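You operate a simulated robot arm through the tools that you are given. There is no shell and no other tool.

You are at the controls of a simulated two-armed robot. One attempt, no reset.

## Task
Open the top wide drawer, fetch the white cloth from the inside of the top wide drawer and set it on the bench by the meter and shut the drawer again. Open the second slim drawer from the top, take the yellow tape on the island top left of the sink and put it away in the inside from the top of the second slim drawer and shut the drawer again. Take the bottle on the second left store shelf from the bottom and put it away on the right end of the back counter. Put the green brush on the third left store shelf from the bottom away on the counter under the pegboard. The order is free. Set down upright: bottle.

Only the result counts: the job must be done as asked and must still hold three seconds after the hand-in. Knocking over, shifting, dropping, spilling or breaking anything else fails it. Flat cloth is picked up by pressing the open fingertips on it (5 to 10 N) and closing them slowly along it; thin cloth reads only 2 to 8 mm in the jaws.

## Robot
Two 7-joint arms with two-finger parallel grippers on one trunk, on a base that moves. Base frame: it is fixed to the floor where the robot stands at the start and does not move with it; the origin is under the middle of the robot, x ahead of it, y to its left, z up. Readings come in mm, degrees, newtons and seconds.
The left shoulder is at the start at [50, 165, 1105], the right one opposite. With the tool pointing down near the work surface each hand reaches from about 100 to 580 mm from the robot's upright axis, wherever it stands, measured 20 degrees to its own side. Places, roughly: bench by the meter [-2200, -3800, 900]; bottle [2250, 1250, 500]; counter under the pegboard [1300, -4600, 900]; green brush (8x4x12 cm) [2200, 1400, 900]; inside of the second slim drawer [-400, -1100, 500]; right end of the back counter [300, -5400, 900]; second slim drawer [-400, -1000, 600]; top wide drawer [700, -100, 800]; white cloth (7x10x3 cm) [600, -300, 700]; yellow tape (8x8x3 cm) [600, -200, 900]. Payload 3.91 kg a hand.
Tool frame (each hand has its own): the origin (TCP) lies between the finger pads and is the grasp point; the fingertips stand 30 mm ahead of it; z points along the fingers, y is the line along which they close. The gripper opens to 110 mm. The fingers are 20 mm wide and 10 mm thick; the gripper's body (48 by 112 mm) begins 55 mm behind the TCP.
Orientation is told as [roll, pitch, yaw] about the base's x, y, z axes, in that order, counted from this pose: with the fingers straight down and closing along the base's y, the tool's x points along the base's -x, its y along +y and its z along -z.

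## Interface
- The arms move only by the tool apply_moves. It takes "left_targets", "right_targets" or both (then of equal length, played together; a hand with none holds still); each is a list of rows, each a list of 7 numbers: the shift along the base's x, y, z in units of 50 mm (1.0 is 50 mm), then the turn, a rotation vector about the base's x, y, z in units of 8 degrees (1.0 is 8 degrees), then the finger opening in mm, from 0 to 110. In form: [[x, y, z, wx, wy, wz, jaw], ...]. A call has 1 to 20 rows; each row shifts and turns the commanded pose from where the row before left it. A call with a number of a shift or a turn outside -1 to 1 is refused whole. Rows are played at 5 a second. More than 50 mm and 8.6 degrees between two rows, or a gripper value outside its range, and nothing of the call is played. Where a pose cannot be reached the arm comes as near as it can. A force on the tool above 40 N (or 10 N above the force at the start of the call, whichever is more), or a blocked arm, ends the call early, and 0.2 s more pass. Each finger travels about 45 mm/s and halts on what it meets, pressing with about 35 N; the grip force reading is that of the motor and also rises with nothing between the fingers. The clock runs only during rows and for 0.2 s after the last one: add rows that do not move to give the fingers time. It gives the time, the measured TCP pose, the force on the tool (base axes), the opening and the grip force at its end, in the units of the frame above (readings bear some noise), with the torque about the TCP (base axes, N m) and any sound that the robot's microphone picked up.
- Cameras (640 x 400 px; columns grow to the right, rows downward): "scene" is now at [88.9, -62.5, 1273.6]; the picture's right is [-0.73, -0.68, 0.00], its down [-0.41, 0.44, -0.80] and it looks along [0.54, -0.58, -0.61] (base axes); focal length 214 px, centre (320, 200). "left" rides on the left gripper at [72, -17, -103] in its tool frame; the picture's right is [0.23, 0.97, 0.00], its down [-0.76, 0.18, -0.62] and it looks along [-0.61, 0.14, 0.78] (tool axes); focal length 222 px, centre (320, 200). "right" rides on the right gripper at [72, 17, -103] in its tool frame; the picture's right is [-0.23, 0.97, 0.00], its down [-0.76, -0.18, -0.62] and it looks along [-0.61, -0.14, 0.78] (tool axes); focal length 222 px, centre (320, 200).
- get_image(camera): a new picture of that camera. It takes no simulated time.
- raise_lower(by): slides the trunk up (or, below 0, down) by that many mm; the arms and the scene camera ride with it, the base frame stays. It gives what a move gives, with no picture.
- drive_base(legs): drives the robot by 1 to 6 legs, each [ahead, left, turn to the left] in mm, mm and degrees, along the robot's own axes; the way and the turn of a leg run together, so that a leg with both is an arc; at most 1500 mm and 180 degrees a leg. The arms and the cameras ride along, it lands a little off, and it stops where it bumps. It gives what a move gives.
- turn_head(pan, tilt): turns the head with the scene camera to pan (to the left, within 80 degrees either way) and tilt (down, from -29 to 69), counted from straight ahead of the robot. It gives what a move gives.
- pixel_to_xyz(camera, pixels): for up to 12 pixels [column, row] of the newest picture of that camera ("zoom" is the newest enlarged one), the place [x, y, z] in the base frame of the surface seen there, good to about 2 mm. It takes no simulated time.
- enlarge(camera, box): a new picture of the part [left, top, right, bottom] of that camera's present view, enlarged. It takes no simulated time.
- job_done(): hands the job in; it is judged then, once.

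Unless the task says otherwise, let go and move clear before handing in.

The tools are called after "Emit:" by a JSON object that holds its "method" and its "body". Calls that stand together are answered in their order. apply_moves: Moves the arms, as the interface text tells. Its arguments: {"type":"object","properties":{"left_targets":{"type":"array","items":{"type":"array","items":{"type":"number"}}},"right_targets":{"type":"array","items":{"type":"array","items":{"type":"number"}}}},"required":[]} The other tools are called the same way: raise_lower (by) moves the trunk up or down; drive_base (legs) drives the base; turn_head (pan, tilt) turns the head that bears the scene camera; get_image (camera) takes a picture; pixel_to_xyz (camera, pixels) gives the place of the surface under pixels of a picture; enlarge (camera, box) takes an enlarged picture of a part of a camera's view; job_done () hands the job in.

At the start:

```text
t: 0.0
left_position: [410.9, -60.1, 1134.3]
left_ee_rot: [0.0, 0.0, 0.0]
left_force: [0.5, 0.4, -0.2]
left_wrist_torque: [-0.03, 0.01, -0.02]
left_width: 109.9
left_grip_force: 0.0
right_position: [270.5, -396.0, 1148.5]
right_ee_rot: [0.0, 0.0, 0.0]
right_force: [-0.1, 0.6, -0.3]
right_wrist_torque: [0.02, 0.0, -0.01]
right_width: 110.1
right_grip_force: 0.1
trunk travel left (down, up): [-325.0, 178.0]
robot x, y, heading: [-3.1, 1.7, -0.0]
head pan, tilt (commanded): [-47.1, 37.3]
```

scene: 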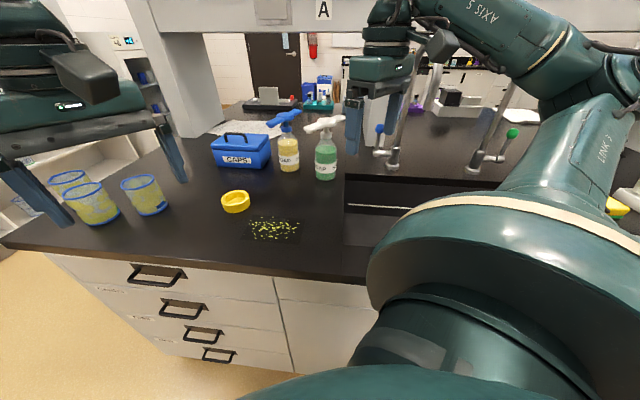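
right: 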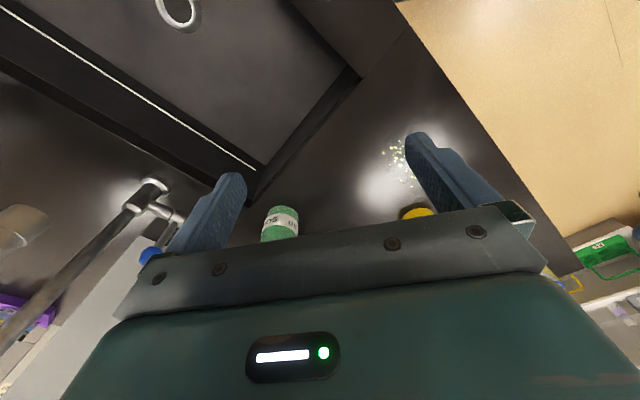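
left: 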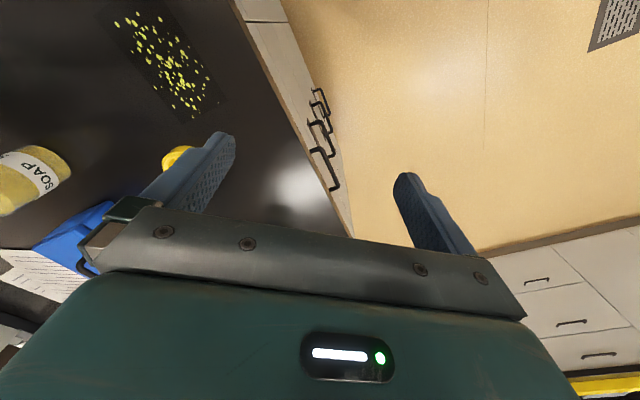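

The first scene picture shows the island with yellow tape near (235,201) and a stack of wide drawers with handles at (155,275) to (218,355). I'll measure these points and then look around.

Emit:
{"method": "pixel_to_xyz", "body": {"camera": "scene", "pixels": [[235, 201], [155, 268], [187, 303], [203, 330], [218, 350], [225, 192], [247, 207], [275, 278], [295, 370], [45, 252], [345, 205], [270, 230]]}}

Emit:
{"method": "enlarge", "body": {"camera": "scene", "box": [0, 80, 400, 400]}}

```text
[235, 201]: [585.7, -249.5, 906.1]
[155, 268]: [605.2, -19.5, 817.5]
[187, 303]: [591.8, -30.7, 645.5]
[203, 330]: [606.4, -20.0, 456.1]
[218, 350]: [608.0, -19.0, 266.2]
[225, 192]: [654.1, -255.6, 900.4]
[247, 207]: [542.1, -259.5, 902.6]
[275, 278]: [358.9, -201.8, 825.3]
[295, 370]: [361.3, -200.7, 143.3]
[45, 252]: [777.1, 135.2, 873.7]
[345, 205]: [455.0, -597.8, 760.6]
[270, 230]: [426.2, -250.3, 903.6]
```

```text
1.25 times, centred on (200, 240) of scene
```

zoom: 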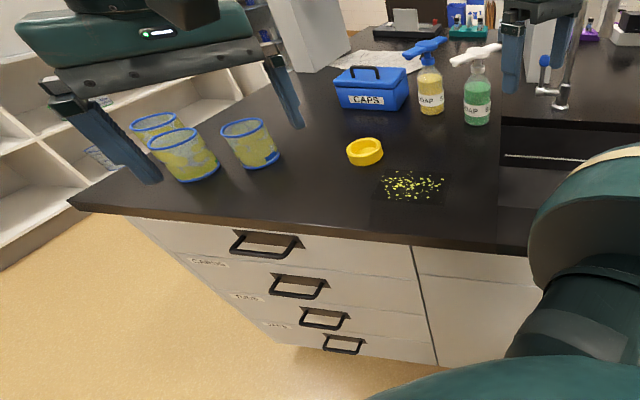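

The island front appears to run at about 39° to the base axes. I'll sweep the head to see the rest of the room.

Emit:
{"method": "turn_head", "body": {"pan": -80, "tilt": 35}}

Emit:
{"method": "get_image", "body": {"camera": "scene"}}

Emit:
{"method": "turn_head", "body": {"pan": -40, "tilt": 10}}

Emit:
{"method": "get_image", "body": {"camera": "scene"}}

Emit:
{"method": "turn_head", "body": {"pan": 30, "tilt": 20}}

Emit:
{"method": "get_image", "body": {"camera": "scene"}}

Emit:
{"method": "turn_head", "body": {"pan": 80, "tilt": 20}}

Emit:
{"method": "get_image", "body": {"camera": "scene"}}

```text
t: 1.0
left_position: [412.2, -60.3, 1135.4]
left_ee_rot: [0.0, 0.0, -0.1]
left_force: [1.0, 0.8, 0.2]
left_wrist_torque: [0.02, 0.0, 0.0]
left_width: 110.1
left_grip_force: 0.1
right_position: [271.6, -397.0, 1148.7]
right_ee_rot: [0.0, 0.1, 0.0]
right_force: [-0.8, 0.5, -1.2]
right_wrist_torque: [-0.01, -0.03, -0.05]
right_width: 110.0
right_grip_force: 0.0
trunk travel left (down, up): [-325.0, 178.0]
robot x, y, heading: [-1.3, -1.3, 0.3]
head pan, tilt (commanded): [-80.0, 35.0]
```

```text
taken
```

scene: 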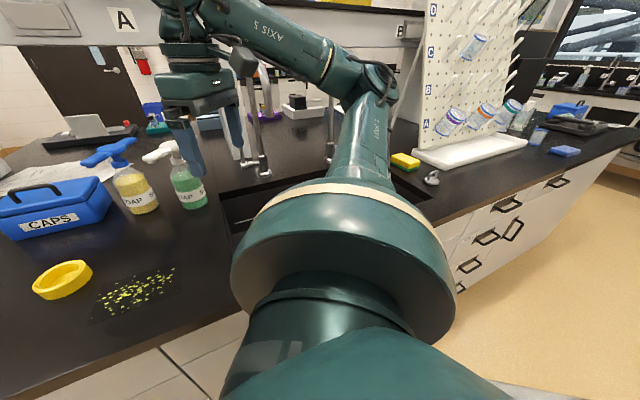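

```text
t: 2.0
left_position: [412.8, -60.3, 1135.7]
left_ee_rot: [0.0, 0.0, -0.1]
left_force: [-0.4, 0.3, 0.2]
left_wrist_torque: [-0.01, -0.04, 0.03]
left_width: 110.1
left_grip_force: 0.0
right_position: [270.9, -396.4, 1149.3]
right_ee_rot: [-0.1, 0.0, 0.0]
right_force: [-0.7, -0.1, 0.4]
right_wrist_torque: [-0.02, 0.04, 0.0]
right_width: 110.0
right_grip_force: 0.0
trunk travel left (down, up): [-325.0, 178.0]
robot x, y, heading: [0.1, -4.1, -0.0]
head pan, tilt (commanded): [-40.0, 10.0]
```

```text
taken
```

scene: 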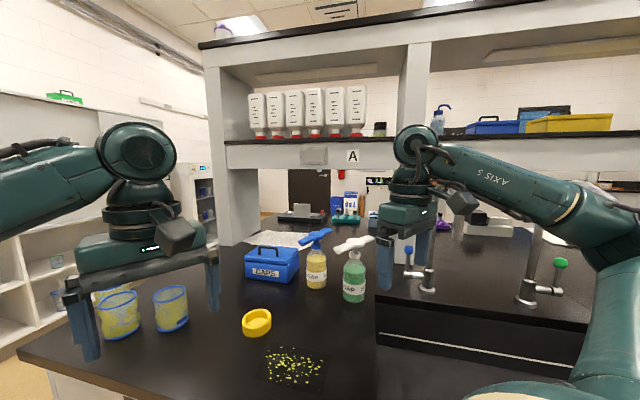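

```text
t: 3.5
left_position: [411.5, -60.7, 1134.2]
left_ee_rot: [0.0, -0.1, 0.0]
left_force: [0.5, -0.4, -0.5]
left_wrist_torque: [0.01, 0.02, 0.01]
left_width: 109.8
left_grip_force: 0.0
right_position: [272.0, -396.2, 1149.5]
right_ee_rot: [-0.1, 0.0, 0.0]
right_force: [-0.4, -0.7, 0.8]
right_wrist_torque: [-0.02, -0.01, 0.03]
right_width: 110.0
right_grip_force: 0.0
trunk travel left (down, up): [-325.0, 178.0]
robot x, y, heading: [-2.5, -1.2, 0.3]
head pan, tilt (commanded): [30.0, 20.0]
```

```text
taken
```

scene: 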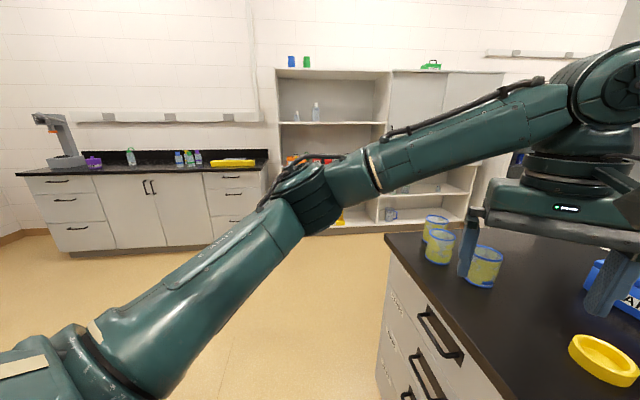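

```text
t: 4.6
left_position: [411.6, -60.9, 1135.3]
left_ee_rot: [0.0, 0.0, -0.1]
left_force: [0.3, 0.7, 0.7]
left_wrist_torque: [-0.02, 0.03, -0.07]
left_width: 110.1
left_grip_force: 0.1
right_position: [271.6, -394.8, 1147.3]
right_ee_rot: [0.0, 0.0, -0.1]
right_force: [0.2, 1.1, -0.1]
right_wrist_torque: [0.0, -0.03, -0.01]
right_width: 110.0
right_grip_force: 0.1
trunk travel left (down, up): [-325.0, 178.0]
robot x, y, heading: [0.7, 0.0, -0.2]
head pan, tilt (commanded): [80.0, 20.0]
```

```text
taken
```

scene: 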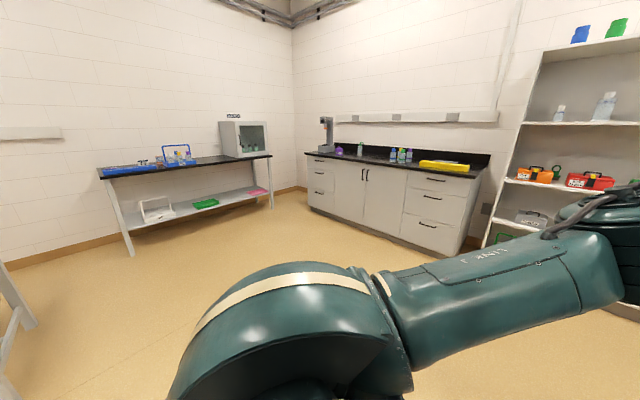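

The store shelves are ahead-left and the island stretches to the right. I'll measure landmarks, starting with the shelves.

Emit:
{"method": "turn_head", "body": {"pan": 35, "tilt": 15}}

Emit:
{"method": "enlarge", "body": {"camera": "scene", "box": [200, 20, 460, 240]}}

Emit:
{"method": "get_image", "body": {"camera": "scene"}}

```text
t: 5.8
left_position: [411.6, -60.3, 1133.8]
left_ee_rot: [-0.1, 0.0, 0.1]
left_force: [0.5, -0.2, -0.8]
left_wrist_torque: [0.0, 0.01, 0.02]
left_width: 110.0
left_grip_force: 0.0
right_position: [271.8, -397.1, 1148.9]
right_ee_rot: [-0.1, 0.0, 0.0]
right_force: [0.1, 0.2, -0.8]
right_wrist_torque: [0.0, 0.01, 0.01]
right_width: 110.0
right_grip_force: 0.0
trunk travel left (down, up): [-325.0, 178.0]
robot x, y, heading: [-1.5, -0.7, -0.1]
head pan, tilt (commanded): [35.0, 15.0]
```

```text
1.82 times, centred on (330, 130) of scene
```

zoom: 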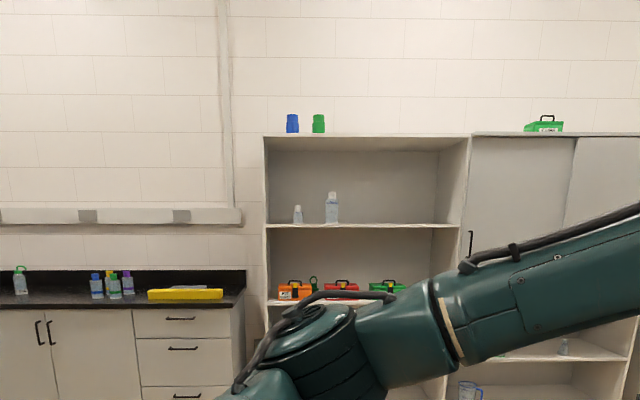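

```text
taken
```

scene: 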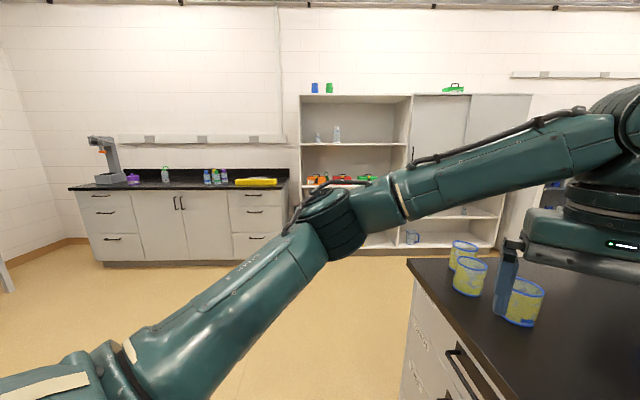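

Emit:
{"method": "pixel_to_xyz", "body": {"camera": "scene", "pixels": [[305, 96], [408, 97], [305, 143], [400, 144], [360, 188], [310, 188], [385, 245], [430, 215], [540, 220], [290, 235], [100, 260], [410, 262]]}}

Emit:
{"method": "turn_head", "body": {"pan": -80, "tilt": 10}}

Emit:
{"method": "get_image", "body": {"camera": "scene"}}

```text
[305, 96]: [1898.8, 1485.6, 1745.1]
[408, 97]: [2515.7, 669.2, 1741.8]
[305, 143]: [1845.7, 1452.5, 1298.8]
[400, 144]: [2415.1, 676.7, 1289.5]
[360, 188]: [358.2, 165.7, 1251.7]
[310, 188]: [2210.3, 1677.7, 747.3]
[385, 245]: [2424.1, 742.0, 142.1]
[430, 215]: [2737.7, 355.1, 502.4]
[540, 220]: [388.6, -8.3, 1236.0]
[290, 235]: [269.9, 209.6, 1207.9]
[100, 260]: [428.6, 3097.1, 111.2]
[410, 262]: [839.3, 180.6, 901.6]
```

```text
t: 7.7
left_position: [412.7, -61.0, 1134.7]
left_ee_rot: [0.0, 0.0, -0.1]
left_force: [0.0, -0.4, -0.1]
left_wrist_torque: [-0.01, -0.01, -0.01]
left_width: 110.1
left_grip_force: 0.0
right_position: [270.3, -397.3, 1148.6]
right_ee_rot: [0.1, 0.0, 0.0]
right_force: [-0.1, 1.2, 1.0]
right_wrist_torque: [-0.02, 0.02, 0.0]
right_width: 110.1
right_grip_force: 0.0
trunk travel left (down, up): [-325.0, 178.0]
robot x, y, heading: [-2.6, 0.8, 0.0]
head pan, tilt (commanded): [-80.0, 10.0]
```

```text
taken
```

scene: 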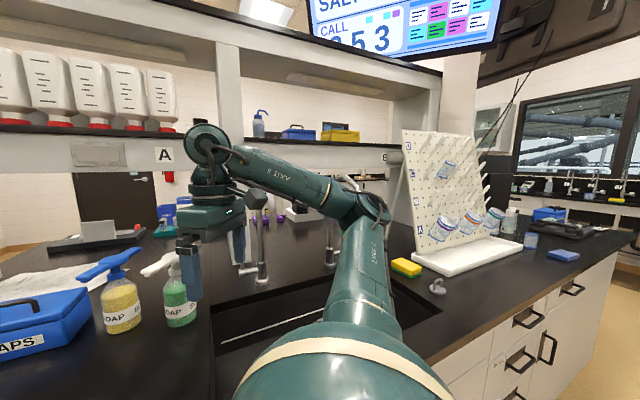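

The room axes are turned about 37.5° from the base. I'll look at the slim drawers on the right and measure the island edge.

Emit:
{"method": "pixel_to_xyz", "body": {"camera": "scene", "pixels": [[575, 290], [525, 318], [518, 358], [548, 348], [560, 300], [625, 240], [450, 360], [600, 350], [404, 268], [560, 255], [635, 190], [440, 385]]}}

Emit:
{"method": "enlarge", "body": {"camera": "scene", "box": [400, 200, 640, 400]}}

Emit:
{"method": "turn_head", "body": {"pan": -80, "tilt": 50}}

Emit:
{"method": "get_image", "body": {"camera": "scene"}}

```text
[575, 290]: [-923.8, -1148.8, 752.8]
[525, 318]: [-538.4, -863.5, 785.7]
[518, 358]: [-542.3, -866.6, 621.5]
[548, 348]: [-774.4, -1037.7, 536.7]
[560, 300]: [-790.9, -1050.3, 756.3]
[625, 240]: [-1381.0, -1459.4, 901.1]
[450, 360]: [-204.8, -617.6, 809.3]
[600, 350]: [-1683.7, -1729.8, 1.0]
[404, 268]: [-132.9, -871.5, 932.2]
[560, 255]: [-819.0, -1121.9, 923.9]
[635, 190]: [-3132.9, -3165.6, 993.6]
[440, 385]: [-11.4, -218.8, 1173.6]
```

```text
2.00 times, centred on (520, 300) of scene
```

zoom: 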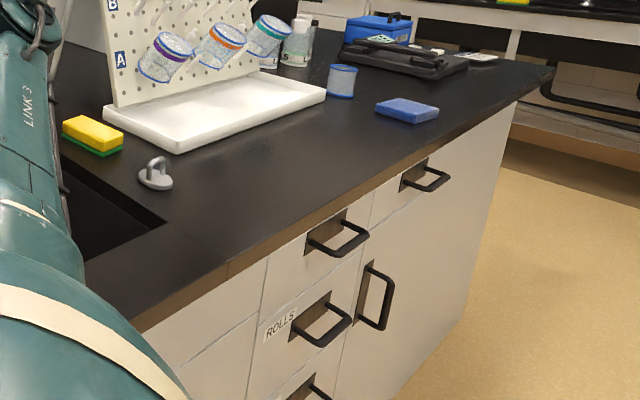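

```text
t: 8.8
left_position: [412.1, -60.5, 1134.9]
left_ee_rot: [-0.1, 0.0, 0.0]
left_force: [-0.1, 0.1, 0.3]
left_wrist_torque: [0.0, 0.02, 0.02]
left_width: 110.1
left_grip_force: 0.0
right_position: [271.9, -397.1, 1148.9]
right_ee_rot: [0.0, 0.0, 0.0]
right_force: [-0.1, -0.2, 0.4]
right_wrist_torque: [0.02, 0.0, 0.01]
right_width: 110.2
right_grip_force: 0.1
trunk travel left (down, up): [-325.0, 178.0]
robot x, y, heading: [-1.1, -1.4, 0.1]
head pan, tilt (commanded): [-80.0, 50.0]
```

```text
taken
```

scene: 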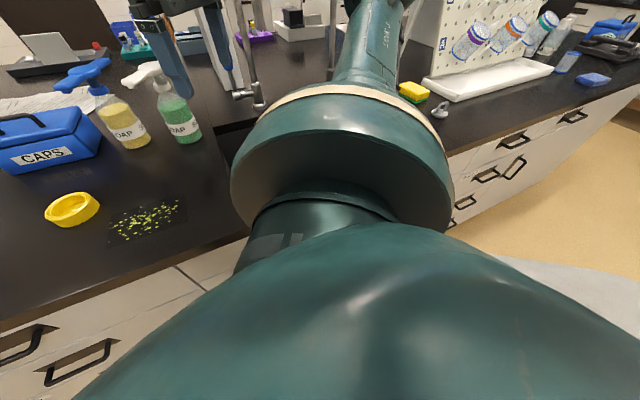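

The slim drawer handles sit at about (-538,-863,786) and (-542,-867,621), and the island face runs at 36.4°. Before backing away from the island I'll check the floor to my left and behind.

Emit:
{"method": "turn_head", "body": {"pan": 80, "tilt": 45}}

Emit:
{"method": "get_image", "body": {"camera": "scene"}}

Emit:
{"method": "pixel_to_xyz", "body": {"camera": "scene", "pixels": [[20, 100], [100, 60], [200, 200], [20, 250], [300, 60]]}}

```text
t: 11.2
left_position: [411.7, -60.2, 1134.9]
left_ee_rot: [0.0, 0.0, 0.0]
left_force: [-0.1, 0.0, -0.1]
left_wrist_torque: [0.0, -0.02, -0.03]
left_width: 109.9
left_grip_force: 0.2
right_position: [271.5, -397.5, 1149.3]
right_ee_rot: [-0.1, 0.0, 0.0]
right_force: [0.0, 0.0, -0.2]
right_wrist_torque: [0.02, -0.01, -0.02]
right_width: 110.0
right_grip_force: 0.1
trunk travel left (down, up): [-325.0, 178.0]
robot x, y, heading: [1.8, 3.0, -0.3]
head pan, tilt (commanded): [80.0, 45.0]
```

```text
taken
```

scene: 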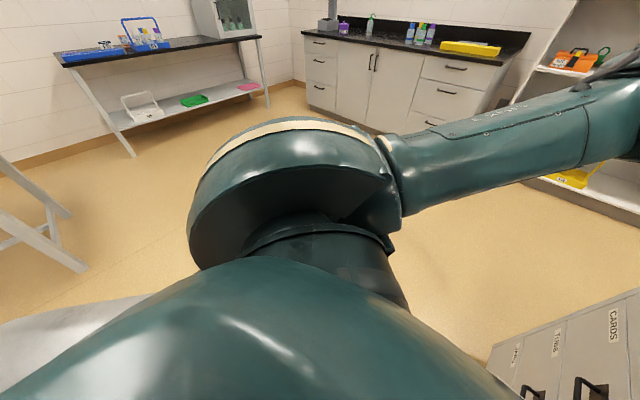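

```text
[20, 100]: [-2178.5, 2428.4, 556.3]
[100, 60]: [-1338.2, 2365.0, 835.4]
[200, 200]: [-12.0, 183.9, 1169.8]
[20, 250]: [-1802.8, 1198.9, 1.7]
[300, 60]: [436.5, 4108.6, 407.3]
```

The aisle behind me is clear, with the nearest legs at (-1800,1200). I'll back off 500 mm from the island and turn to face it.

Emit:
{"method": "drive_base", "body": {"legs": [[-297, 402, 0], [0, 0, -53.6]]}}

Emit:
{"method": "turn_head", "body": {"pan": 0, "tilt": 30}}

Emit:
{"method": "get_image", "body": {"camera": "scene"}}

```text
t: 17.7
left_position: [-104.5, 37.1, 1134.8]
left_ee_rot: [-0.1, 0.0, -53.2]
left_force: [-0.1, -0.1, 0.6]
left_wrist_torque: [0.02, -0.03, -0.01]
left_width: 110.1
left_grip_force: 0.0
right_position: [-457.0, -52.4, 1149.8]
right_ee_rot: [-0.1, 0.1, -53.4]
right_force: [0.7, -0.8, -0.6]
right_wrist_torque: [0.01, 0.01, 0.0]
right_width: 110.1
right_grip_force: 0.0
trunk travel left (down, up): [-325.0, 178.0]
robot x, y, heading: [-302.6, 405.2, -53.6]
head pan, tilt (commanded): [80.0, 45.0]
```

```text
t: 19.2
left_position: [-104.6, 36.5, 1133.5]
left_ee_rot: [0.1, 0.0, -53.3]
left_force: [0.0, -0.2, 0.8]
left_wrist_torque: [0.02, 0.0, 0.0]
left_width: 110.0
left_grip_force: 0.1
right_position: [-457.3, -50.7, 1149.3]
right_ee_rot: [0.0, 0.0, -53.3]
right_force: [0.7, 0.1, 0.1]
right_wrist_torque: [0.01, -0.01, 0.01]
right_width: 110.0
right_grip_force: 0.0
trunk travel left (down, up): [-325.0, 178.0]
robot x, y, heading: [-299.4, 401.7, -53.5]
head pan, tilt (commanded): [0.0, 30.0]
```

```text
taken
```

scene: 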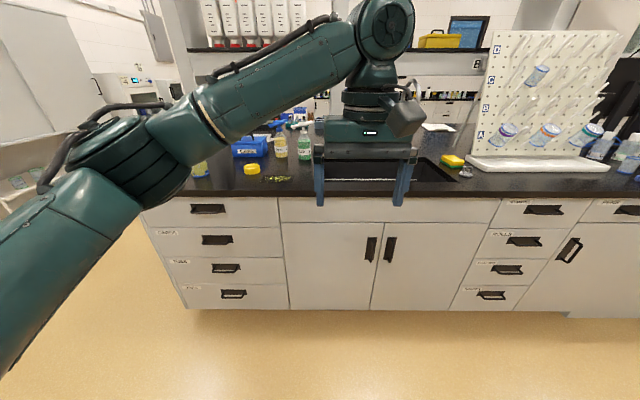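

Now the camera faces the island squarely: wide drawers on the left (handle at (208,209)), slim drawers at (543,209) and (524,241). I'll enlarge and measure them.

Emit:
{"method": "enlarge", "body": {"camera": "scene", "box": [140, 150, 300, 250]}}

Emit:
{"method": "pixel_to_xyz", "body": {"camera": "zoom", "pixels": [[200, 229], [270, 229], [345, 229], [270, 245], [30, 200], [555, 200], [450, 70], [270, 200]]}}

Emit:
{"method": "enlarge", "body": {"camera": "scene", "box": [470, 180, 640, 310]}}

Emit:
{"method": "pixel_to_xyz", "body": {"camera": "zoom", "pixels": [[275, 120], [205, 240], [205, 225], [150, 330], [100, 180], [200, 190], [280, 190], [205, 248], [265, 232]]}}

```text
4.00 times, centred on (220, 200) of scene
```

zoom: 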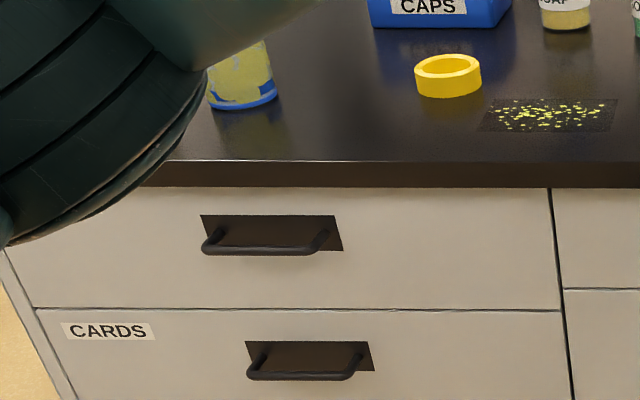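

```text
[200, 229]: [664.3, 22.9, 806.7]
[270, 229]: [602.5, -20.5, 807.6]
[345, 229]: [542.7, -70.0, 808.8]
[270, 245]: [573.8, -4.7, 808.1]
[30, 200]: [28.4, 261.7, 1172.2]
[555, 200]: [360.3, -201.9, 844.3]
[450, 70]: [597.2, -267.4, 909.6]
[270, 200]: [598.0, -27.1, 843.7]
```

```text
3.08 times, centred on (555, 245) of scene
```

zoom: 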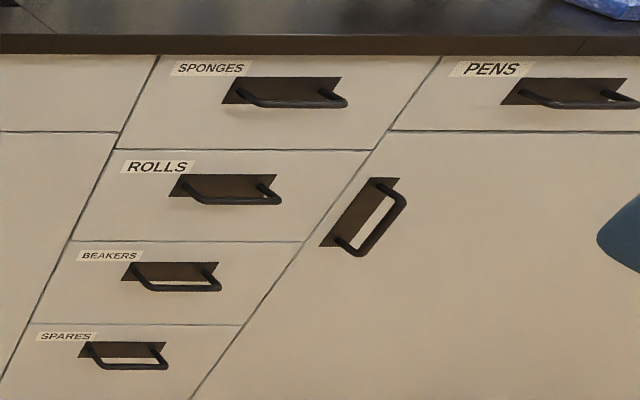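

```text
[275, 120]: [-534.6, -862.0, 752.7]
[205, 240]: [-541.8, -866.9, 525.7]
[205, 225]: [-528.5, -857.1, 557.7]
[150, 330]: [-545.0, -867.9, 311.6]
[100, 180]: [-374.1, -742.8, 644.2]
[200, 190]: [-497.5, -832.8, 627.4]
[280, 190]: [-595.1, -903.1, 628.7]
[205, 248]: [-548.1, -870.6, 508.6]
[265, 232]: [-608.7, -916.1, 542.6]
```

Top wide handle bar is at about (574,-5,808); "ROLLS" is the second slim drawer. I'll measure obstacles on the counter around the tape before approaching.

Emit:
{"method": "enlarge", "body": {"camera": "scene", "box": [170, 90, 330, 200]}}

Emit:
{"method": "pixel_to_xyz", "body": {"camera": "zoom", "pixels": [[332, 303], [325, 320], [305, 308], [355, 308], [330, 338], [440, 160], [455, 140], [530, 145], [310, 200], [130, 310], [100, 280], [430, 350]]}}

```text
3.64 times, centred on (250, 145) of scene
```

zoom: 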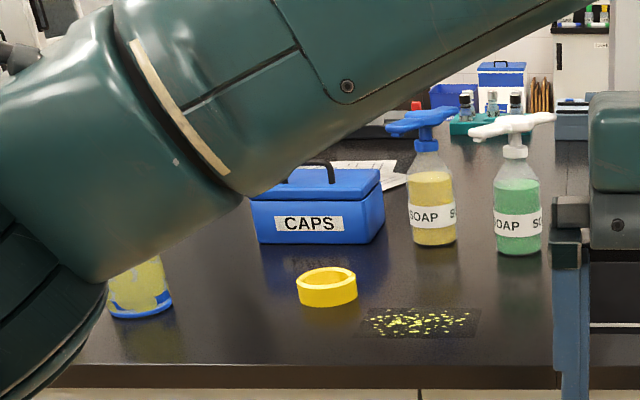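

```text
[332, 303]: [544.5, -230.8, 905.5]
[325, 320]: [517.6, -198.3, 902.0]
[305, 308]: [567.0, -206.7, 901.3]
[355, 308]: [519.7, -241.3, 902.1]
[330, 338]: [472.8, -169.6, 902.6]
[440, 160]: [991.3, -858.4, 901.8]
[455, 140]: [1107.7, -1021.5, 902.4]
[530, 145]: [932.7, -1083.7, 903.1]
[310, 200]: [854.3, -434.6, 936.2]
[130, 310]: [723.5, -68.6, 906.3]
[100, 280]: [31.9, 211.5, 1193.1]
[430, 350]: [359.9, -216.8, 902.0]
```

I'll measure the soap bottles and pump heads, since the left hand must pass near them.

Emit:
{"method": "pixel_to_xyz", "body": {"camera": "zoom", "pixels": [[432, 215], [518, 225], [425, 120], [515, 125], [432, 243], [518, 250], [345, 180], [320, 225], [260, 240], [385, 235], [390, 125], [545, 120]]}}

```text
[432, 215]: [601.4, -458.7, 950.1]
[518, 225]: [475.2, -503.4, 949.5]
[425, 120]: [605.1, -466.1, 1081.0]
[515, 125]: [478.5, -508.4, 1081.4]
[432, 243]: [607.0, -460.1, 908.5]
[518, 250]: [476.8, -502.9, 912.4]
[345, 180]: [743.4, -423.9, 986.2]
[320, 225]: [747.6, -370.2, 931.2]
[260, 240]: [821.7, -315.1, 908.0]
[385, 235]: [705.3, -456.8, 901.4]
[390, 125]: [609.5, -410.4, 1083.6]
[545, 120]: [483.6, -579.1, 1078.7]
```

Soap bottles stand at depth ~690–730 (room frame), beyond the tape at depth 546. I'll look down to judge the base's front extent before driving close.

Emit:
{"method": "turn_head", "body": {"pan": 0, "tilt": 69}}

Emit:
{"method": "get_image", "body": {"camera": "scene"}}

```text
t: 20.3
left_position: [-103.8, 36.5, 1134.8]
left_ee_rot: [0.0, 0.0, -53.3]
left_force: [0.2, 0.8, 0.7]
left_wrist_torque: [0.0, 0.01, 0.01]
left_width: 110.1
left_grip_force: 0.1
right_position: [-457.4, -52.2, 1149.7]
right_ee_rot: [0.1, 0.0, -53.3]
right_force: [0.3, -0.1, 0.4]
right_wrist_torque: [0.02, 0.0, 0.0]
right_width: 110.2
right_grip_force: 0.0
trunk travel left (down, up): [-325.0, 178.0]
robot x, y, heading: [-302.4, 402.8, -53.3]
head pan, tilt (commanded): [0.0, 68.8]
```

```text
taken
```

scene: 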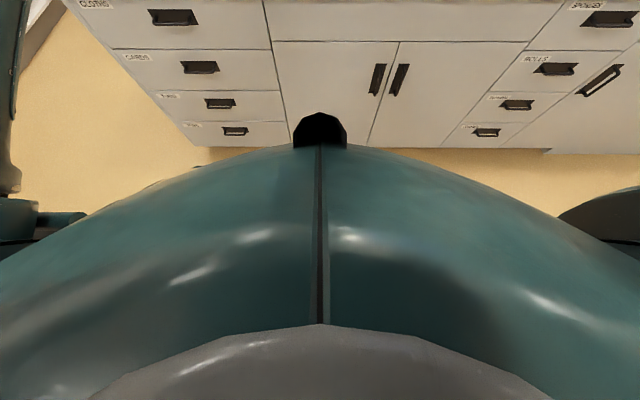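

The trunk blocks view of the base. I'll measure the trunk's front, then drive toward the tape in a cautious step.

Emit:
{"method": "pixel_to_xyz", "body": {"camera": "scene", "pixels": [[320, 125], [200, 170], [450, 175], [320, 320], [320, 200]]}}

Emit:
{"method": "drive_base", "body": {"legs": [[0, 226, 0], [440, 0, 0]]}}

Emit:
{"method": "turn_head", "body": {"pan": 0, "tilt": 40}}

Emit:
{"method": "get_image", "body": {"camera": "scene"}}

```text
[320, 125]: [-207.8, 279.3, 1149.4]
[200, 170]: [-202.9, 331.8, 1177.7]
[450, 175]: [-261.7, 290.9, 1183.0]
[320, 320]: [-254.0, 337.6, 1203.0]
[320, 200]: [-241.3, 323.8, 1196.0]
```

```text
t: 25.2
left_position: [340.0, -188.2, 1134.6]
left_ee_rot: [0.1, 0.0, -53.6]
left_force: [0.4, -0.8, -0.2]
left_wrist_torque: [0.06, 0.01, -0.02]
left_width: 109.9
left_grip_force: 0.2
right_position: [-14.3, -274.1, 1148.7]
right_ee_rot: [0.0, -0.1, -53.6]
right_force: [1.0, -1.1, 0.4]
right_wrist_torque: [0.0, -0.02, -0.03]
right_width: 110.0
right_grip_force: 0.1
trunk travel left (down, up): [-325.0, 178.0]
robot x, y, heading: [142.7, 181.6, -53.6]
head pan, tilt (commanded): [0.0, 68.8]
```

```text
t: 26.1
left_position: [339.8, -186.9, 1134.3]
left_ee_rot: [0.0, 0.1, -53.6]
left_force: [-0.1, -0.3, 0.1]
left_wrist_torque: [0.02, 0.03, -0.01]
left_width: 110.0
left_grip_force: 0.0
right_position: [-13.6, -274.4, 1148.6]
right_ee_rot: [0.0, -0.1, -53.6]
right_force: [-0.2, 0.9, -0.7]
right_wrist_torque: [0.01, 0.01, -0.01]
right_width: 110.1
right_grip_force: 0.1
trunk travel left (down, up): [-325.0, 178.0]
robot x, y, heading: [147.8, 176.3, -53.8]
head pan, tilt (commanded): [0.0, 40.0]
```

```text
taken
```

scene: 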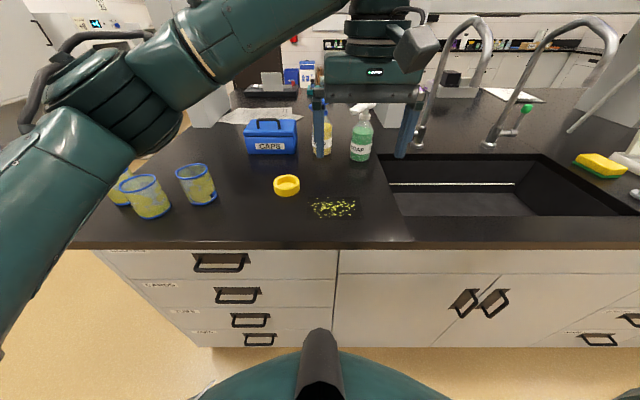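

Good clear view: tape at (287,186), beakers left, soap behind. I'll drive 80 mm closer and measure the tape precisely.

Emit:
{"method": "drive_base", "body": {"legs": [[80, 0, 0]]}}

Emit:
{"method": "enlarge", "body": {"camera": "scene", "box": [220, 160, 380, 260]}}

```text
t: 27.1
left_position: [386.8, -250.5, 1133.6]
left_ee_rot: [-0.1, 0.0, -53.6]
left_force: [-0.3, 0.3, -0.2]
left_wrist_torque: [0.04, -0.01, 0.01]
left_width: 109.9
left_grip_force: 0.0
right_position: [34.9, -339.0, 1148.3]
right_ee_rot: [0.0, 0.0, -53.6]
right_force: [-0.5, -0.1, 0.2]
right_wrist_torque: [0.03, 0.01, -0.02]
right_width: 110.2
right_grip_force: 0.1
trunk travel left (down, up): [-325.0, 178.0]
robot x, y, heading: [191.6, 116.5, -53.7]
head pan, tilt (commanded): [0.0, 40.0]
```

```text
4.00 times, centred on (300, 210) of scene
```

zoom: 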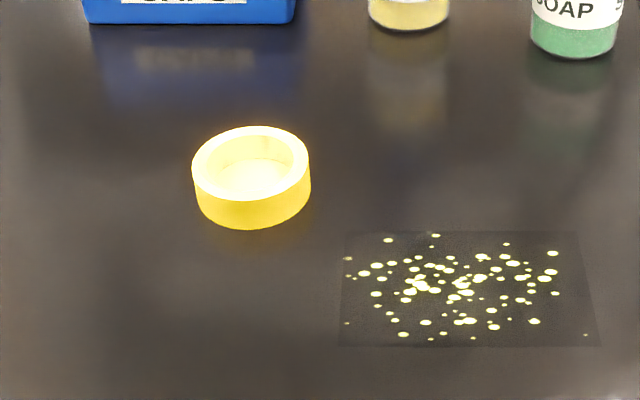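

Emit:
{"method": "pixel_to_xyz", "body": {"camera": "zoom", "pixels": [[250, 131], [198, 163], [303, 163], [250, 195], [250, 165], [250, 222], [460, 290], [200, 205], [310, 190]]}}

```text
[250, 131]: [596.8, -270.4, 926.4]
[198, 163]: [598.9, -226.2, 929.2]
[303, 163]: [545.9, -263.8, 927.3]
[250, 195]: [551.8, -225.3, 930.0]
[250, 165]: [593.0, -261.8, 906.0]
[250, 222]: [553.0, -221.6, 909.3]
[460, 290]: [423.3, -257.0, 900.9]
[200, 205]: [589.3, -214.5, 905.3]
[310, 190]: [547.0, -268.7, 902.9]
```

The tape's center is about (574,-247) with top at z 930. I'll move the left hand above it and down partway.

Emit:
{"method": "apply_moves", "body": {"left_targets": [[0.935, 0.018, 0, 0, 0, 0, 110], [0.935, 0.018, 0, 0, 0, 0, 110], [0.935, 0.018, 0, 0, 0, 0, 110], [0.935, 0.018, 0, 0, 0, 0, 110], [0, 0, -1, 0, 0, 0, 110], [0, 0, -1, 0, 0, 0, 110], [0, 0, 0, 0, 0, 0, 110]]}}

Emit:
{"method": "get_image", "body": {"camera": "left"}}

Emit:
{"method": "get_image", "body": {"camera": "scene"}}

```text
t: 28.8
left_position: [573.5, -247.3, 1034.2]
left_ee_rot: [0.0, -0.1, -53.7]
left_force: [-0.9, 0.5, -0.5]
left_wrist_torque: [0.04, 0.04, 0.02]
left_width: 110.0
left_grip_force: 0.1
right_position: [32.4, -338.0, 1148.7]
right_ee_rot: [-0.1, -0.1, -53.5]
right_force: [-0.3, -0.1, 0.7]
right_wrist_torque: [-0.02, 0.03, 0.01]
right_width: 110.3
right_grip_force: 0.2
trunk travel left (down, up): [-325.0, 178.0]
robot x, y, heading: [190.5, 115.9, -53.6]
head pan, tilt (commanded): [0.0, 40.0]
```

```text
taken
```

left: 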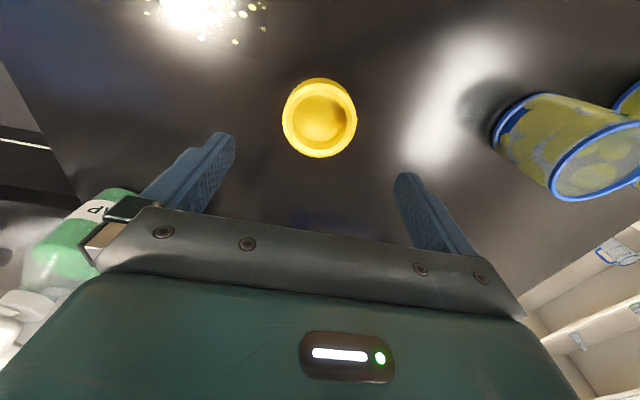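

```text
taken
```

scene: 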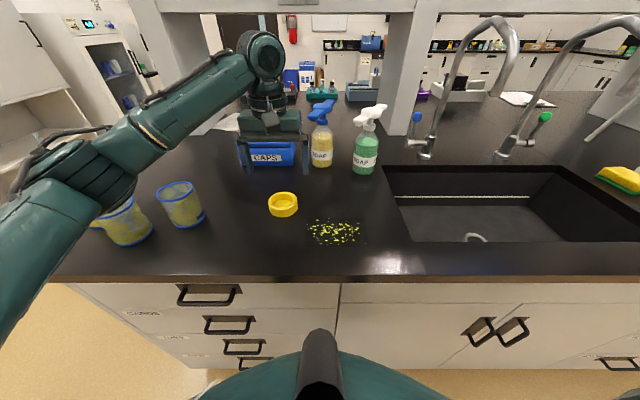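

In the left camera the tape is exactly under the grasp axis (320,118). I'll lower to TCP z≈935 and close.

Emit:
{"method": "apply_moves", "body": {"left_targets": [[0, 0, -0.95, 0, 0, 0, 110], [0, 0, -0.95, 0, 0, 0, 110], [0, 0, 0, 0, 0, 0, 110], [0, 0, 0, 0, 0, 0, 95], [0, 0, 0, 0, 0, 0, 80], [0, 0, 0, 0, 0, 0, 70], [0, 0, 0, 0, 0, 0, 60], [0, 0, 0, 0, 0, 0, 60]]}}

Emit:
{"method": "get_image", "body": {"camera": "left"}}

```text
t: 30.6
left_position: [573.9, -247.2, 939.5]
left_ee_rot: [0.0, 0.0, -53.6]
left_force: [0.2, 1.4, -0.5]
left_wrist_torque: [0.0, -0.01, 0.0]
left_width: 69.2
left_grip_force: 34.8
right_position: [33.8, -337.2, 1148.9]
right_ee_rot: [0.0, 0.0, -53.5]
right_force: [-0.1, 0.2, -0.1]
right_wrist_torque: [-0.05, 0.0, -0.03]
right_width: 110.2
right_grip_force: 0.0
trunk travel left (down, up): [-325.0, 178.0]
robot x, y, heading: [189.7, 114.8, -53.6]
head pan, tilt (commanded): [0.0, 40.0]
```

```text
taken
```

left: 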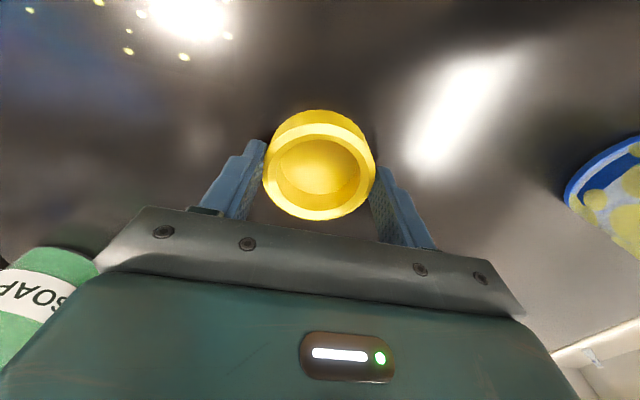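

The tape is gripped (69 mm, 34.8 N). I'll lift it 200 mm and pull the hand back toward me.

Emit:
{"method": "apply_moves", "body": {"left_targets": [[0, 0, 0.6, 0, 0, 0, 60], [0, 0, 0.9, 0, 0, 0, 60], [0, 0, 0.9, 0, 0, 0, 60], [0, 0, 0.9, 0, 0, 0, 60], [0, 0, 0.9, 0, 0, 0, 60], [-0.55, 0.75, 0, 0, 0, 0, 60], [-0.55, 0.75, 0, 0, 0, 0, 60], [-0.55, 0.75, 0, 0, 0, 0, 60], [-0.55, 0.75, 0, 0, 0, 0, 60], [0, 0, 0, 0, 0, 0, 60]]}}

Emit:
{"method": "get_image", "body": {"camera": "left"}}

```text
t: 32.8
left_position: [462.8, -96.4, 1149.8]
left_ee_rot: [0.0, 0.0, -53.5]
left_force: [-0.1, -0.2, -1.1]
left_wrist_torque: [0.0, -0.03, 0.01]
left_width: 69.1
left_grip_force: 34.3
right_position: [32.2, -338.1, 1148.9]
right_ee_rot: [0.0, 0.1, -53.6]
right_force: [-0.4, 0.0, -0.3]
right_wrist_torque: [0.0, 0.02, -0.01]
right_width: 110.1
right_grip_force: 0.0
trunk travel left (down, up): [-325.0, 178.0]
robot x, y, heading: [189.7, 118.5, -53.4]
head pan, tilt (commanded): [0.0, 40.0]
```

```text
taken
```

left: 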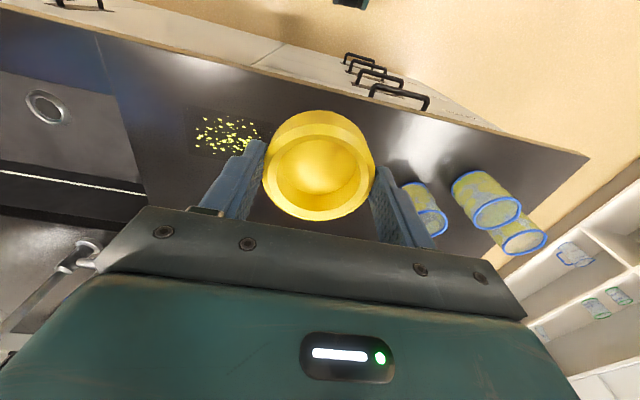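

Tape is held securely. Now I'll back away and slide right to the slim-drawer stack, then look at it.

Emit:
{"method": "drive_base", "body": {"legs": [[-420, 0, 0], [0, -1100, 0]]}}

Emit:
{"method": "turn_head", "body": {"pan": 0, "tilt": 45}}

Emit:
{"method": "get_image", "body": {"camera": "scene"}}

```text
t: 44.7
left_position: [-667.2, -390.7, 1150.6]
left_ee_rot: [0.0, -0.1, -54.7]
left_force: [0.6, 0.1, -1.1]
left_wrist_torque: [-0.03, 0.03, -0.02]
left_width: 68.3
left_grip_force: 35.4
right_position: [-1101.5, -622.3, 1148.1]
right_ee_rot: [0.1, 0.0, -54.6]
right_force: [0.2, -1.4, -0.3]
right_wrist_torque: [-0.05, 0.01, 0.02]
right_width: 110.2
right_grip_force: 0.1
trunk travel left (down, up): [-325.0, 178.0]
robot x, y, heading: [-935.2, -177.2, -54.8]
head pan, tilt (commanded): [0.0, 40.0]
```

```text
t: 45.4
left_position: [-666.7, -389.9, 1150.3]
left_ee_rot: [-0.1, 0.1, -54.7]
left_force: [0.4, 0.0, -0.5]
left_wrist_torque: [-0.01, 0.0, 0.02]
left_width: 67.9
left_grip_force: 34.6
right_position: [-1101.1, -623.2, 1149.3]
right_ee_rot: [0.0, 0.0, -54.8]
right_force: [-0.5, -0.4, -0.4]
right_wrist_torque: [0.02, 0.0, 0.0]
right_width: 109.7
right_grip_force: 0.1
trunk travel left (down, up): [-325.0, 178.0]
robot x, y, heading: [-930.6, -171.8, -54.7]
head pan, tilt (commanded): [0.0, 45.0]
```

```text
taken
```

scene: 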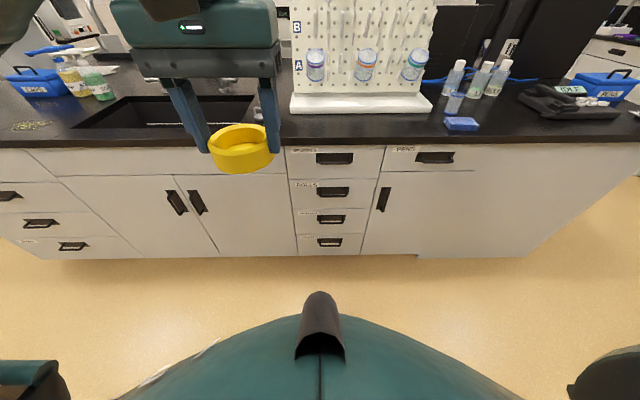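

The slim stack is straight ahead (handle of ROLLS at (333,191)). I'll enlarge and measure it.

Emit:
{"method": "enlarge", "body": {"camera": "scene", "box": [270, 140, 400, 260]}}

```text
3.33 times, centred on (335, 200) of scene
```

zoom: 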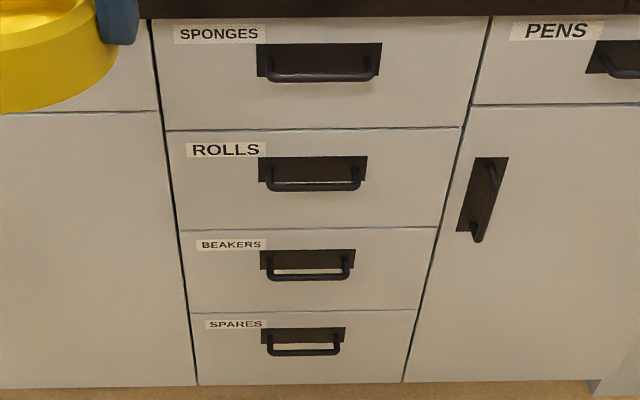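

Emit:
{"method": "pixel_to_xyz", "body": {"camera": "zoom", "pixels": [[312, 187], [285, 186], [340, 186], [312, 183], [312, 165], [168, 131], [458, 128], [182, 230], [435, 228], [312, 77], [360, 172], [266, 172]]}}

```text
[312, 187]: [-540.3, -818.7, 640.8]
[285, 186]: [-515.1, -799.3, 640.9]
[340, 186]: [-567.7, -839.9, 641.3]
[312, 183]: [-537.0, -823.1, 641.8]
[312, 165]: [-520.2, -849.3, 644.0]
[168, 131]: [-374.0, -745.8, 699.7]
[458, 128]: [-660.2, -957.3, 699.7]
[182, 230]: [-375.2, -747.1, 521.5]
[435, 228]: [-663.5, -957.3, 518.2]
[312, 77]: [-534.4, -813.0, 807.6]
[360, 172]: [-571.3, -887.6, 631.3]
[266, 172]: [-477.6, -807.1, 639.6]
```

ROLLS drawer spans depth face d≈375, bar at (-540,-819,641). I'll square up, close in, lower the trunk, and shift the left hand (with tape) a bit left.

Emit:
{"method": "drive_base", "body": {"legs": [[0, 0, 1.1], [213, 0, 0]]}}

Emit:
{"method": "raise_lower", "body": {"by": -300}}

Emit:
{"method": "apply_moves", "body": {"left_targets": [[0.8, 0.59, 0, 0, 0, 0, 60], [0.8, 0.59, 0.4, 0, 0, 0, 60], [0, 0, 0.8, 0, 0, 0, 60]]}}

```text
t: 47.4
left_position: [-536.8, -556.0, 1150.7]
left_ee_rot: [0.0, 0.1, -53.7]
left_force: [-0.2, 0.2, -0.4]
left_wrist_torque: [0.01, -0.01, 0.03]
left_width: 67.8
left_grip_force: 34.9
right_position: [-967.7, -798.5, 1147.8]
right_ee_rot: [-0.1, 0.0, -53.6]
right_force: [0.9, 0.1, -0.4]
right_wrist_torque: [-0.01, -0.01, -0.01]
right_width: 110.1
right_grip_force: 0.0
trunk travel left (down, up): [-325.0, 178.0]
robot x, y, heading: [-809.1, -344.5, -53.7]
head pan, tilt (commanded): [0.0, 45.0]
```

```text
t: 50.4
left_position: [-537.3, -555.7, 851.6]
left_ee_rot: [0.0, 0.0, -53.8]
left_force: [0.2, 0.4, -0.6]
left_wrist_torque: [0.02, 0.01, 0.03]
left_width: 67.7
left_grip_force: 35.0
right_position: [-966.6, -797.7, 849.8]
right_ee_rot: [-0.2, -0.2, -53.7]
right_force: [0.0, 0.5, 0.1]
right_wrist_torque: [0.0, 0.01, 0.01]
right_width: 110.0
right_grip_force: 0.0
trunk travel left (down, up): [-25.0, 478.0]
robot x, y, heading: [-808.3, -344.1, -53.8]
head pan, tilt (commanded): [0.0, 45.0]
```

```text
refused: row 2 steps farther than a row can; nothing moved
```

The row step limit is a 50 mm vector. I'll redo the left shift and simultaneously rotate the right hand to point forward with jaws closing vertically.

Emit:
{"method": "apply_moves", "body": {"left_targets": [[0.75, 0.55, 0.2, 0, 0, 0, 60], [0.75, 0.55, 0.2, 0, 0, 0, 60], [0, 0, 0.8, 0, 0, 0, 60], [0, 0, 0, 0, 0, 0, 60], [0, 0, 0, 0, 0, 0, 60], [0, 0, 0, 0, 0, 0, 60], [0, 0, 0, 0, 0, 0, 60], [0, 0, 0, 0, 0, 0, 60], [0, 0, 0, 0, 0, 0, 60], [0, 0, 0, 0, 0, 0, 60], [0, 0, 0, 0, 0, 0, 60], [0, 0, 0, 0, 0, 0, 60], [0, 0, 0, 0, 0, 0, 60], [0, 0, 0, 0, 0, 0, 60], [0, 0, 0, 0, 0, 0, 60], [0, 0, 0, 0, 0, 0, 60]], "right_targets": [[0, 0, 0, -0.8073, 0.1221, 0.5774, 110], [0, 0, 0, -0.8073, 0.1221, 0.5774, 110], [0, 0, 0, -0.8073, 0.1221, 0.5774, 110], [0, 0, 0, -0.8073, 0.1221, 0.5774, 110], [0, 0, 0, -0.8073, 0.1221, 0.5774, 110], [0, 0, 0, -0.8073, 0.1221, 0.5774, 110], [0, 0, 0, -0.8073, 0.1221, 0.5774, 110], [0, 0, 0, -0.8073, 0.1221, 0.5774, 110], [0, 0, 0, -0.8073, 0.1221, 0.5774, 90], [0, 0, 0, -0.8073, 0.1221, 0.5774, 70], [0, 0, 0, -0.8073, 0.1221, 0.5774, 70], [0, 0, 0, -0.8073, 0.1221, 0.5774, 70], [0, 0, 0, -0.8073, 0.1221, 0.5774, 70], [0, 0, 0, -0.8073, 0.1221, 0.5774, 70], [0, 0, 0, -0.8073, 0.1221, 0.5774, 70], [0, 0, 0, 0, 0, 0, 70]]}}

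Emit:
{"method": "get_image", "body": {"camera": "scene"}}

Emit:
{"method": "get_image", "body": {"camera": "right"}}

```text
t: 53.8
left_position: [-463.5, -501.1, 912.8]
left_ee_rot: [0.0, -0.1, -53.6]
left_force: [0.7, 0.9, -1.4]
left_wrist_torque: [-0.01, 0.0, -0.04]
left_width: 67.6
left_grip_force: 34.9
right_position: [-807.4, -640.7, 996.4]
right_ee_rot: [-82.0, -5.7, 31.8]
right_force: [0.3, 0.5, 0.5]
right_wrist_torque: [0.0, 0.01, -0.02]
right_width: 69.8
right_grip_force: 0.0
right hand out of reach, approached as far as the arm can: row 7, 8, 9, 10, 11, 12, 13, 14, 15
trunk travel left (down, up): [-25.0, 478.0]
robot x, y, heading: [-808.6, -343.2, -53.8]
head pan, tilt (commanded): [0.0, 45.0]
```

```text
taken
```

scene: 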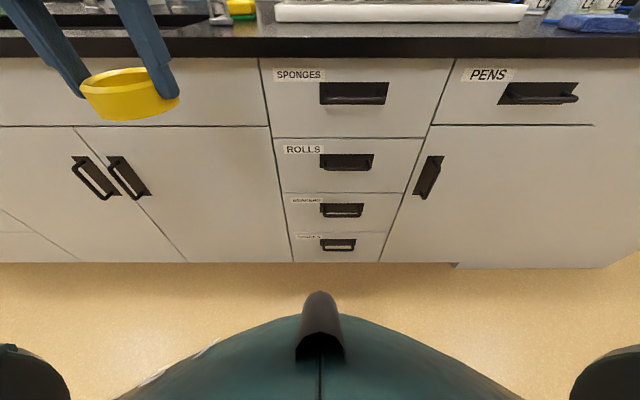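

```text
taken
```

right: 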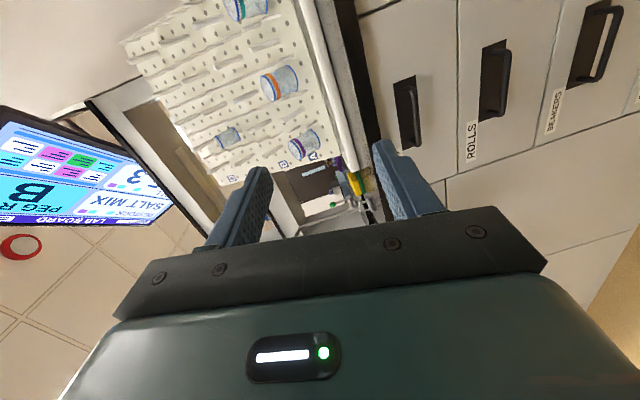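

The right hand pointed forward but couldn't hold that far-right spot; its orientation is [-82,-6,32] vs desired [-90,0,36.4]. I'll step toward the handle line to learn how the commanded pose carries over.

Emit:
{"method": "apply_moves", "body": {"right_targets": [[0.699, -0.106, -0.25, 0, 0, 0, 70], [0.699, -0.106, -0.25, 0, 0, 0, 70], [0.699, -0.106, -0.25, 0, 0, 0, 70], [0.699, -0.106, -0.25, 0, 0, 0, 70]]}}

```text
t: 54.8
left_position: [-463.0, -501.7, 911.7]
left_ee_rot: [-0.1, 0.0, -53.7]
left_force: [-0.6, 0.7, -0.3]
left_wrist_torque: [0.01, -0.01, 0.02]
left_width: 67.4
left_grip_force: 35.1
right_position: [-671.6, -664.2, 949.9]
right_ee_rot: [-82.0, -6.3, 31.3]
right_force: [0.4, 0.3, -0.5]
right_wrist_torque: [-0.05, 0.0, -0.02]
right_width: 70.0
right_grip_force: 0.0
trunk travel left (down, up): [-25.0, 478.0]
robot x, y, heading: [-810.6, -344.0, -53.8]
head pan, tilt (commanded): [0.0, 45.0]
```

Commanded poses restart from the measured one. I'll level the hand's orientation and lower to in front of the ROLLS handle.

Emit:
{"method": "apply_moves", "body": {"right_targets": [[0.164, -0.156, -0.891, -0.634, 0.048, 0.294, 70], [0.164, -0.156, -0.891, -0.634, 0.048, 0.294, 70], [0.164, -0.156, -0.891, 0, 0, 0, 70], [0.164, -0.156, -0.891, 0, 0, 0, 70], [0.164, -0.156, -0.891, 0, 0, 0, 70], [0.164, -0.156, -0.891, 0, 0, 0, 70], [0.164, -0.156, -0.891, 0, 0, 0, 70], [0, 0, 0, 0, 0, 0, 70]]}}

Emit:
{"method": "get_image", "body": {"camera": "scene"}}

Emit:
{"method": "get_image", "body": {"camera": "right"}}

```text
t: 56.5
left_position: [-463.0, -502.3, 912.1]
left_ee_rot: [0.0, -0.1, -53.7]
left_force: [0.6, -0.6, -0.1]
left_wrist_torque: [0.02, -0.01, 0.01]
left_width: 67.2
left_grip_force: 34.8
right_position: [-592.3, -717.8, 639.6]
right_ee_rot: [-90.0, 0.6, 36.9]
right_force: [0.0, -0.4, -0.1]
right_wrist_torque: [-0.02, 0.04, 0.0]
right_width: 70.0
right_grip_force: 0.0
right hand out of reach, approached as far as the arm can: row 1, 2
trunk travel left (down, up): [-25.0, 478.0]
robot x, y, heading: [-809.0, -340.2, -53.8]
head pan, tilt (commanded): [0.0, 45.0]
```

```text
taken
```

scene: 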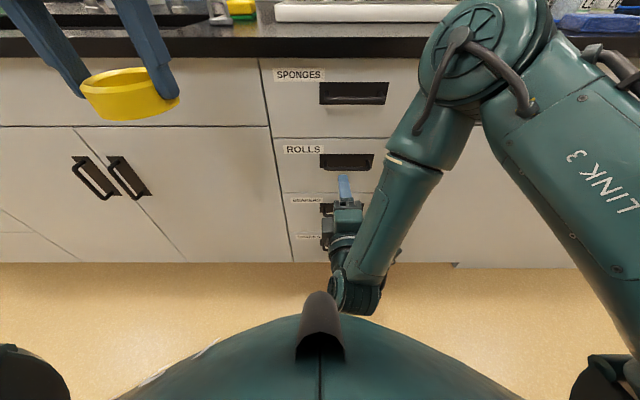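

```text
taken
```

right: 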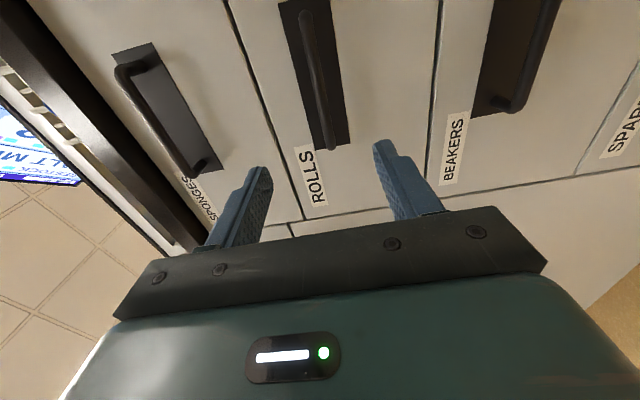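

The hand points squarely at the drawer with the ROLLS handle centered between the fingers ((320,80) in the right picture). I'll measure the bar from this camera.

Emit:
{"method": "pixel_to_xyz", "body": {"camera": "right", "pixels": [[318, 80], [310, 40], [325, 120], [332, 148], [300, 10], [345, 80], [290, 120], [260, 80]]}}

```text
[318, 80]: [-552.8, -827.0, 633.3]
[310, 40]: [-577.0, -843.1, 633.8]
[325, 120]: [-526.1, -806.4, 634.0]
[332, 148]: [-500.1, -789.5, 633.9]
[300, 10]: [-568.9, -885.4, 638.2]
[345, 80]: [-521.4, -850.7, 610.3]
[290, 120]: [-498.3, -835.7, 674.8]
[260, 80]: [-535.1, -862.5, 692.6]
```

The bar is at z≈633.5, depth 338–348. I'll advance so it sits between the pads and close the jaws.

Emit:
{"method": "apply_moves", "body": {"right_targets": [[0.329, -0.616, -0.04, 0, 0, 0, 70], [0.329, -0.616, -0.04, 0, 0, 0, 70], [0.329, -0.616, -0.04, 0, 0, 0, 70], [0, 0, 0, 0, 0, 0, 70], [0, 0, 0, 0, 0, 0, 50], [0, 0, 0, 0, 0, 0, 30], [0, 0, 0, 0, 0, 0, 10], [0, 0, 0, 0, 0, 0, 5], [0, 0, 0, 0, 0, 0, 5]]}}

Emit:
{"method": "get_image", "body": {"camera": "right"}}

```text
t: 58.5
left_position: [-461.6, -501.7, 910.3]
left_ee_rot: [0.0, 0.2, -53.7]
left_force: [-0.6, -0.3, -0.6]
left_wrist_torque: [0.01, 0.03, -0.02]
left_width: 66.8
left_grip_force: 35.5
right_position: [-532.2, -791.8, 641.2]
right_ee_rot: [-88.6, 0.7, 36.8]
right_force: [-0.4, -0.3, -36.3]
right_wrist_torque: [0.76, 0.16, -0.18]
right_width: 23.0
right_grip_force: 18.3
right hand out of reach, approached as far as the arm can: row 2, 3
trunk travel left (down, up): [-25.0, 478.0]
robot x, y, heading: [-809.6, -343.1, -53.8]
head pan, tilt (commanded): [0.0, 45.0]
```

```text
taken
```

right: 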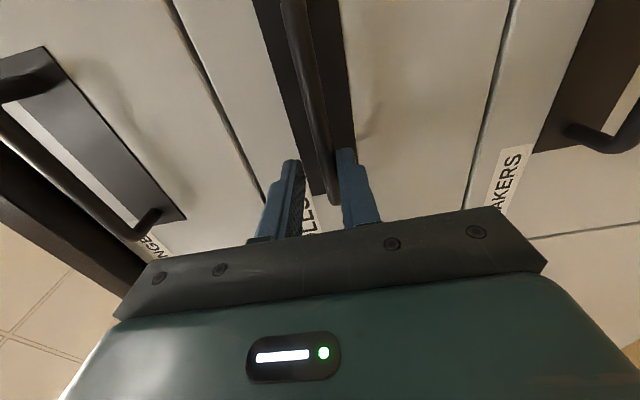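

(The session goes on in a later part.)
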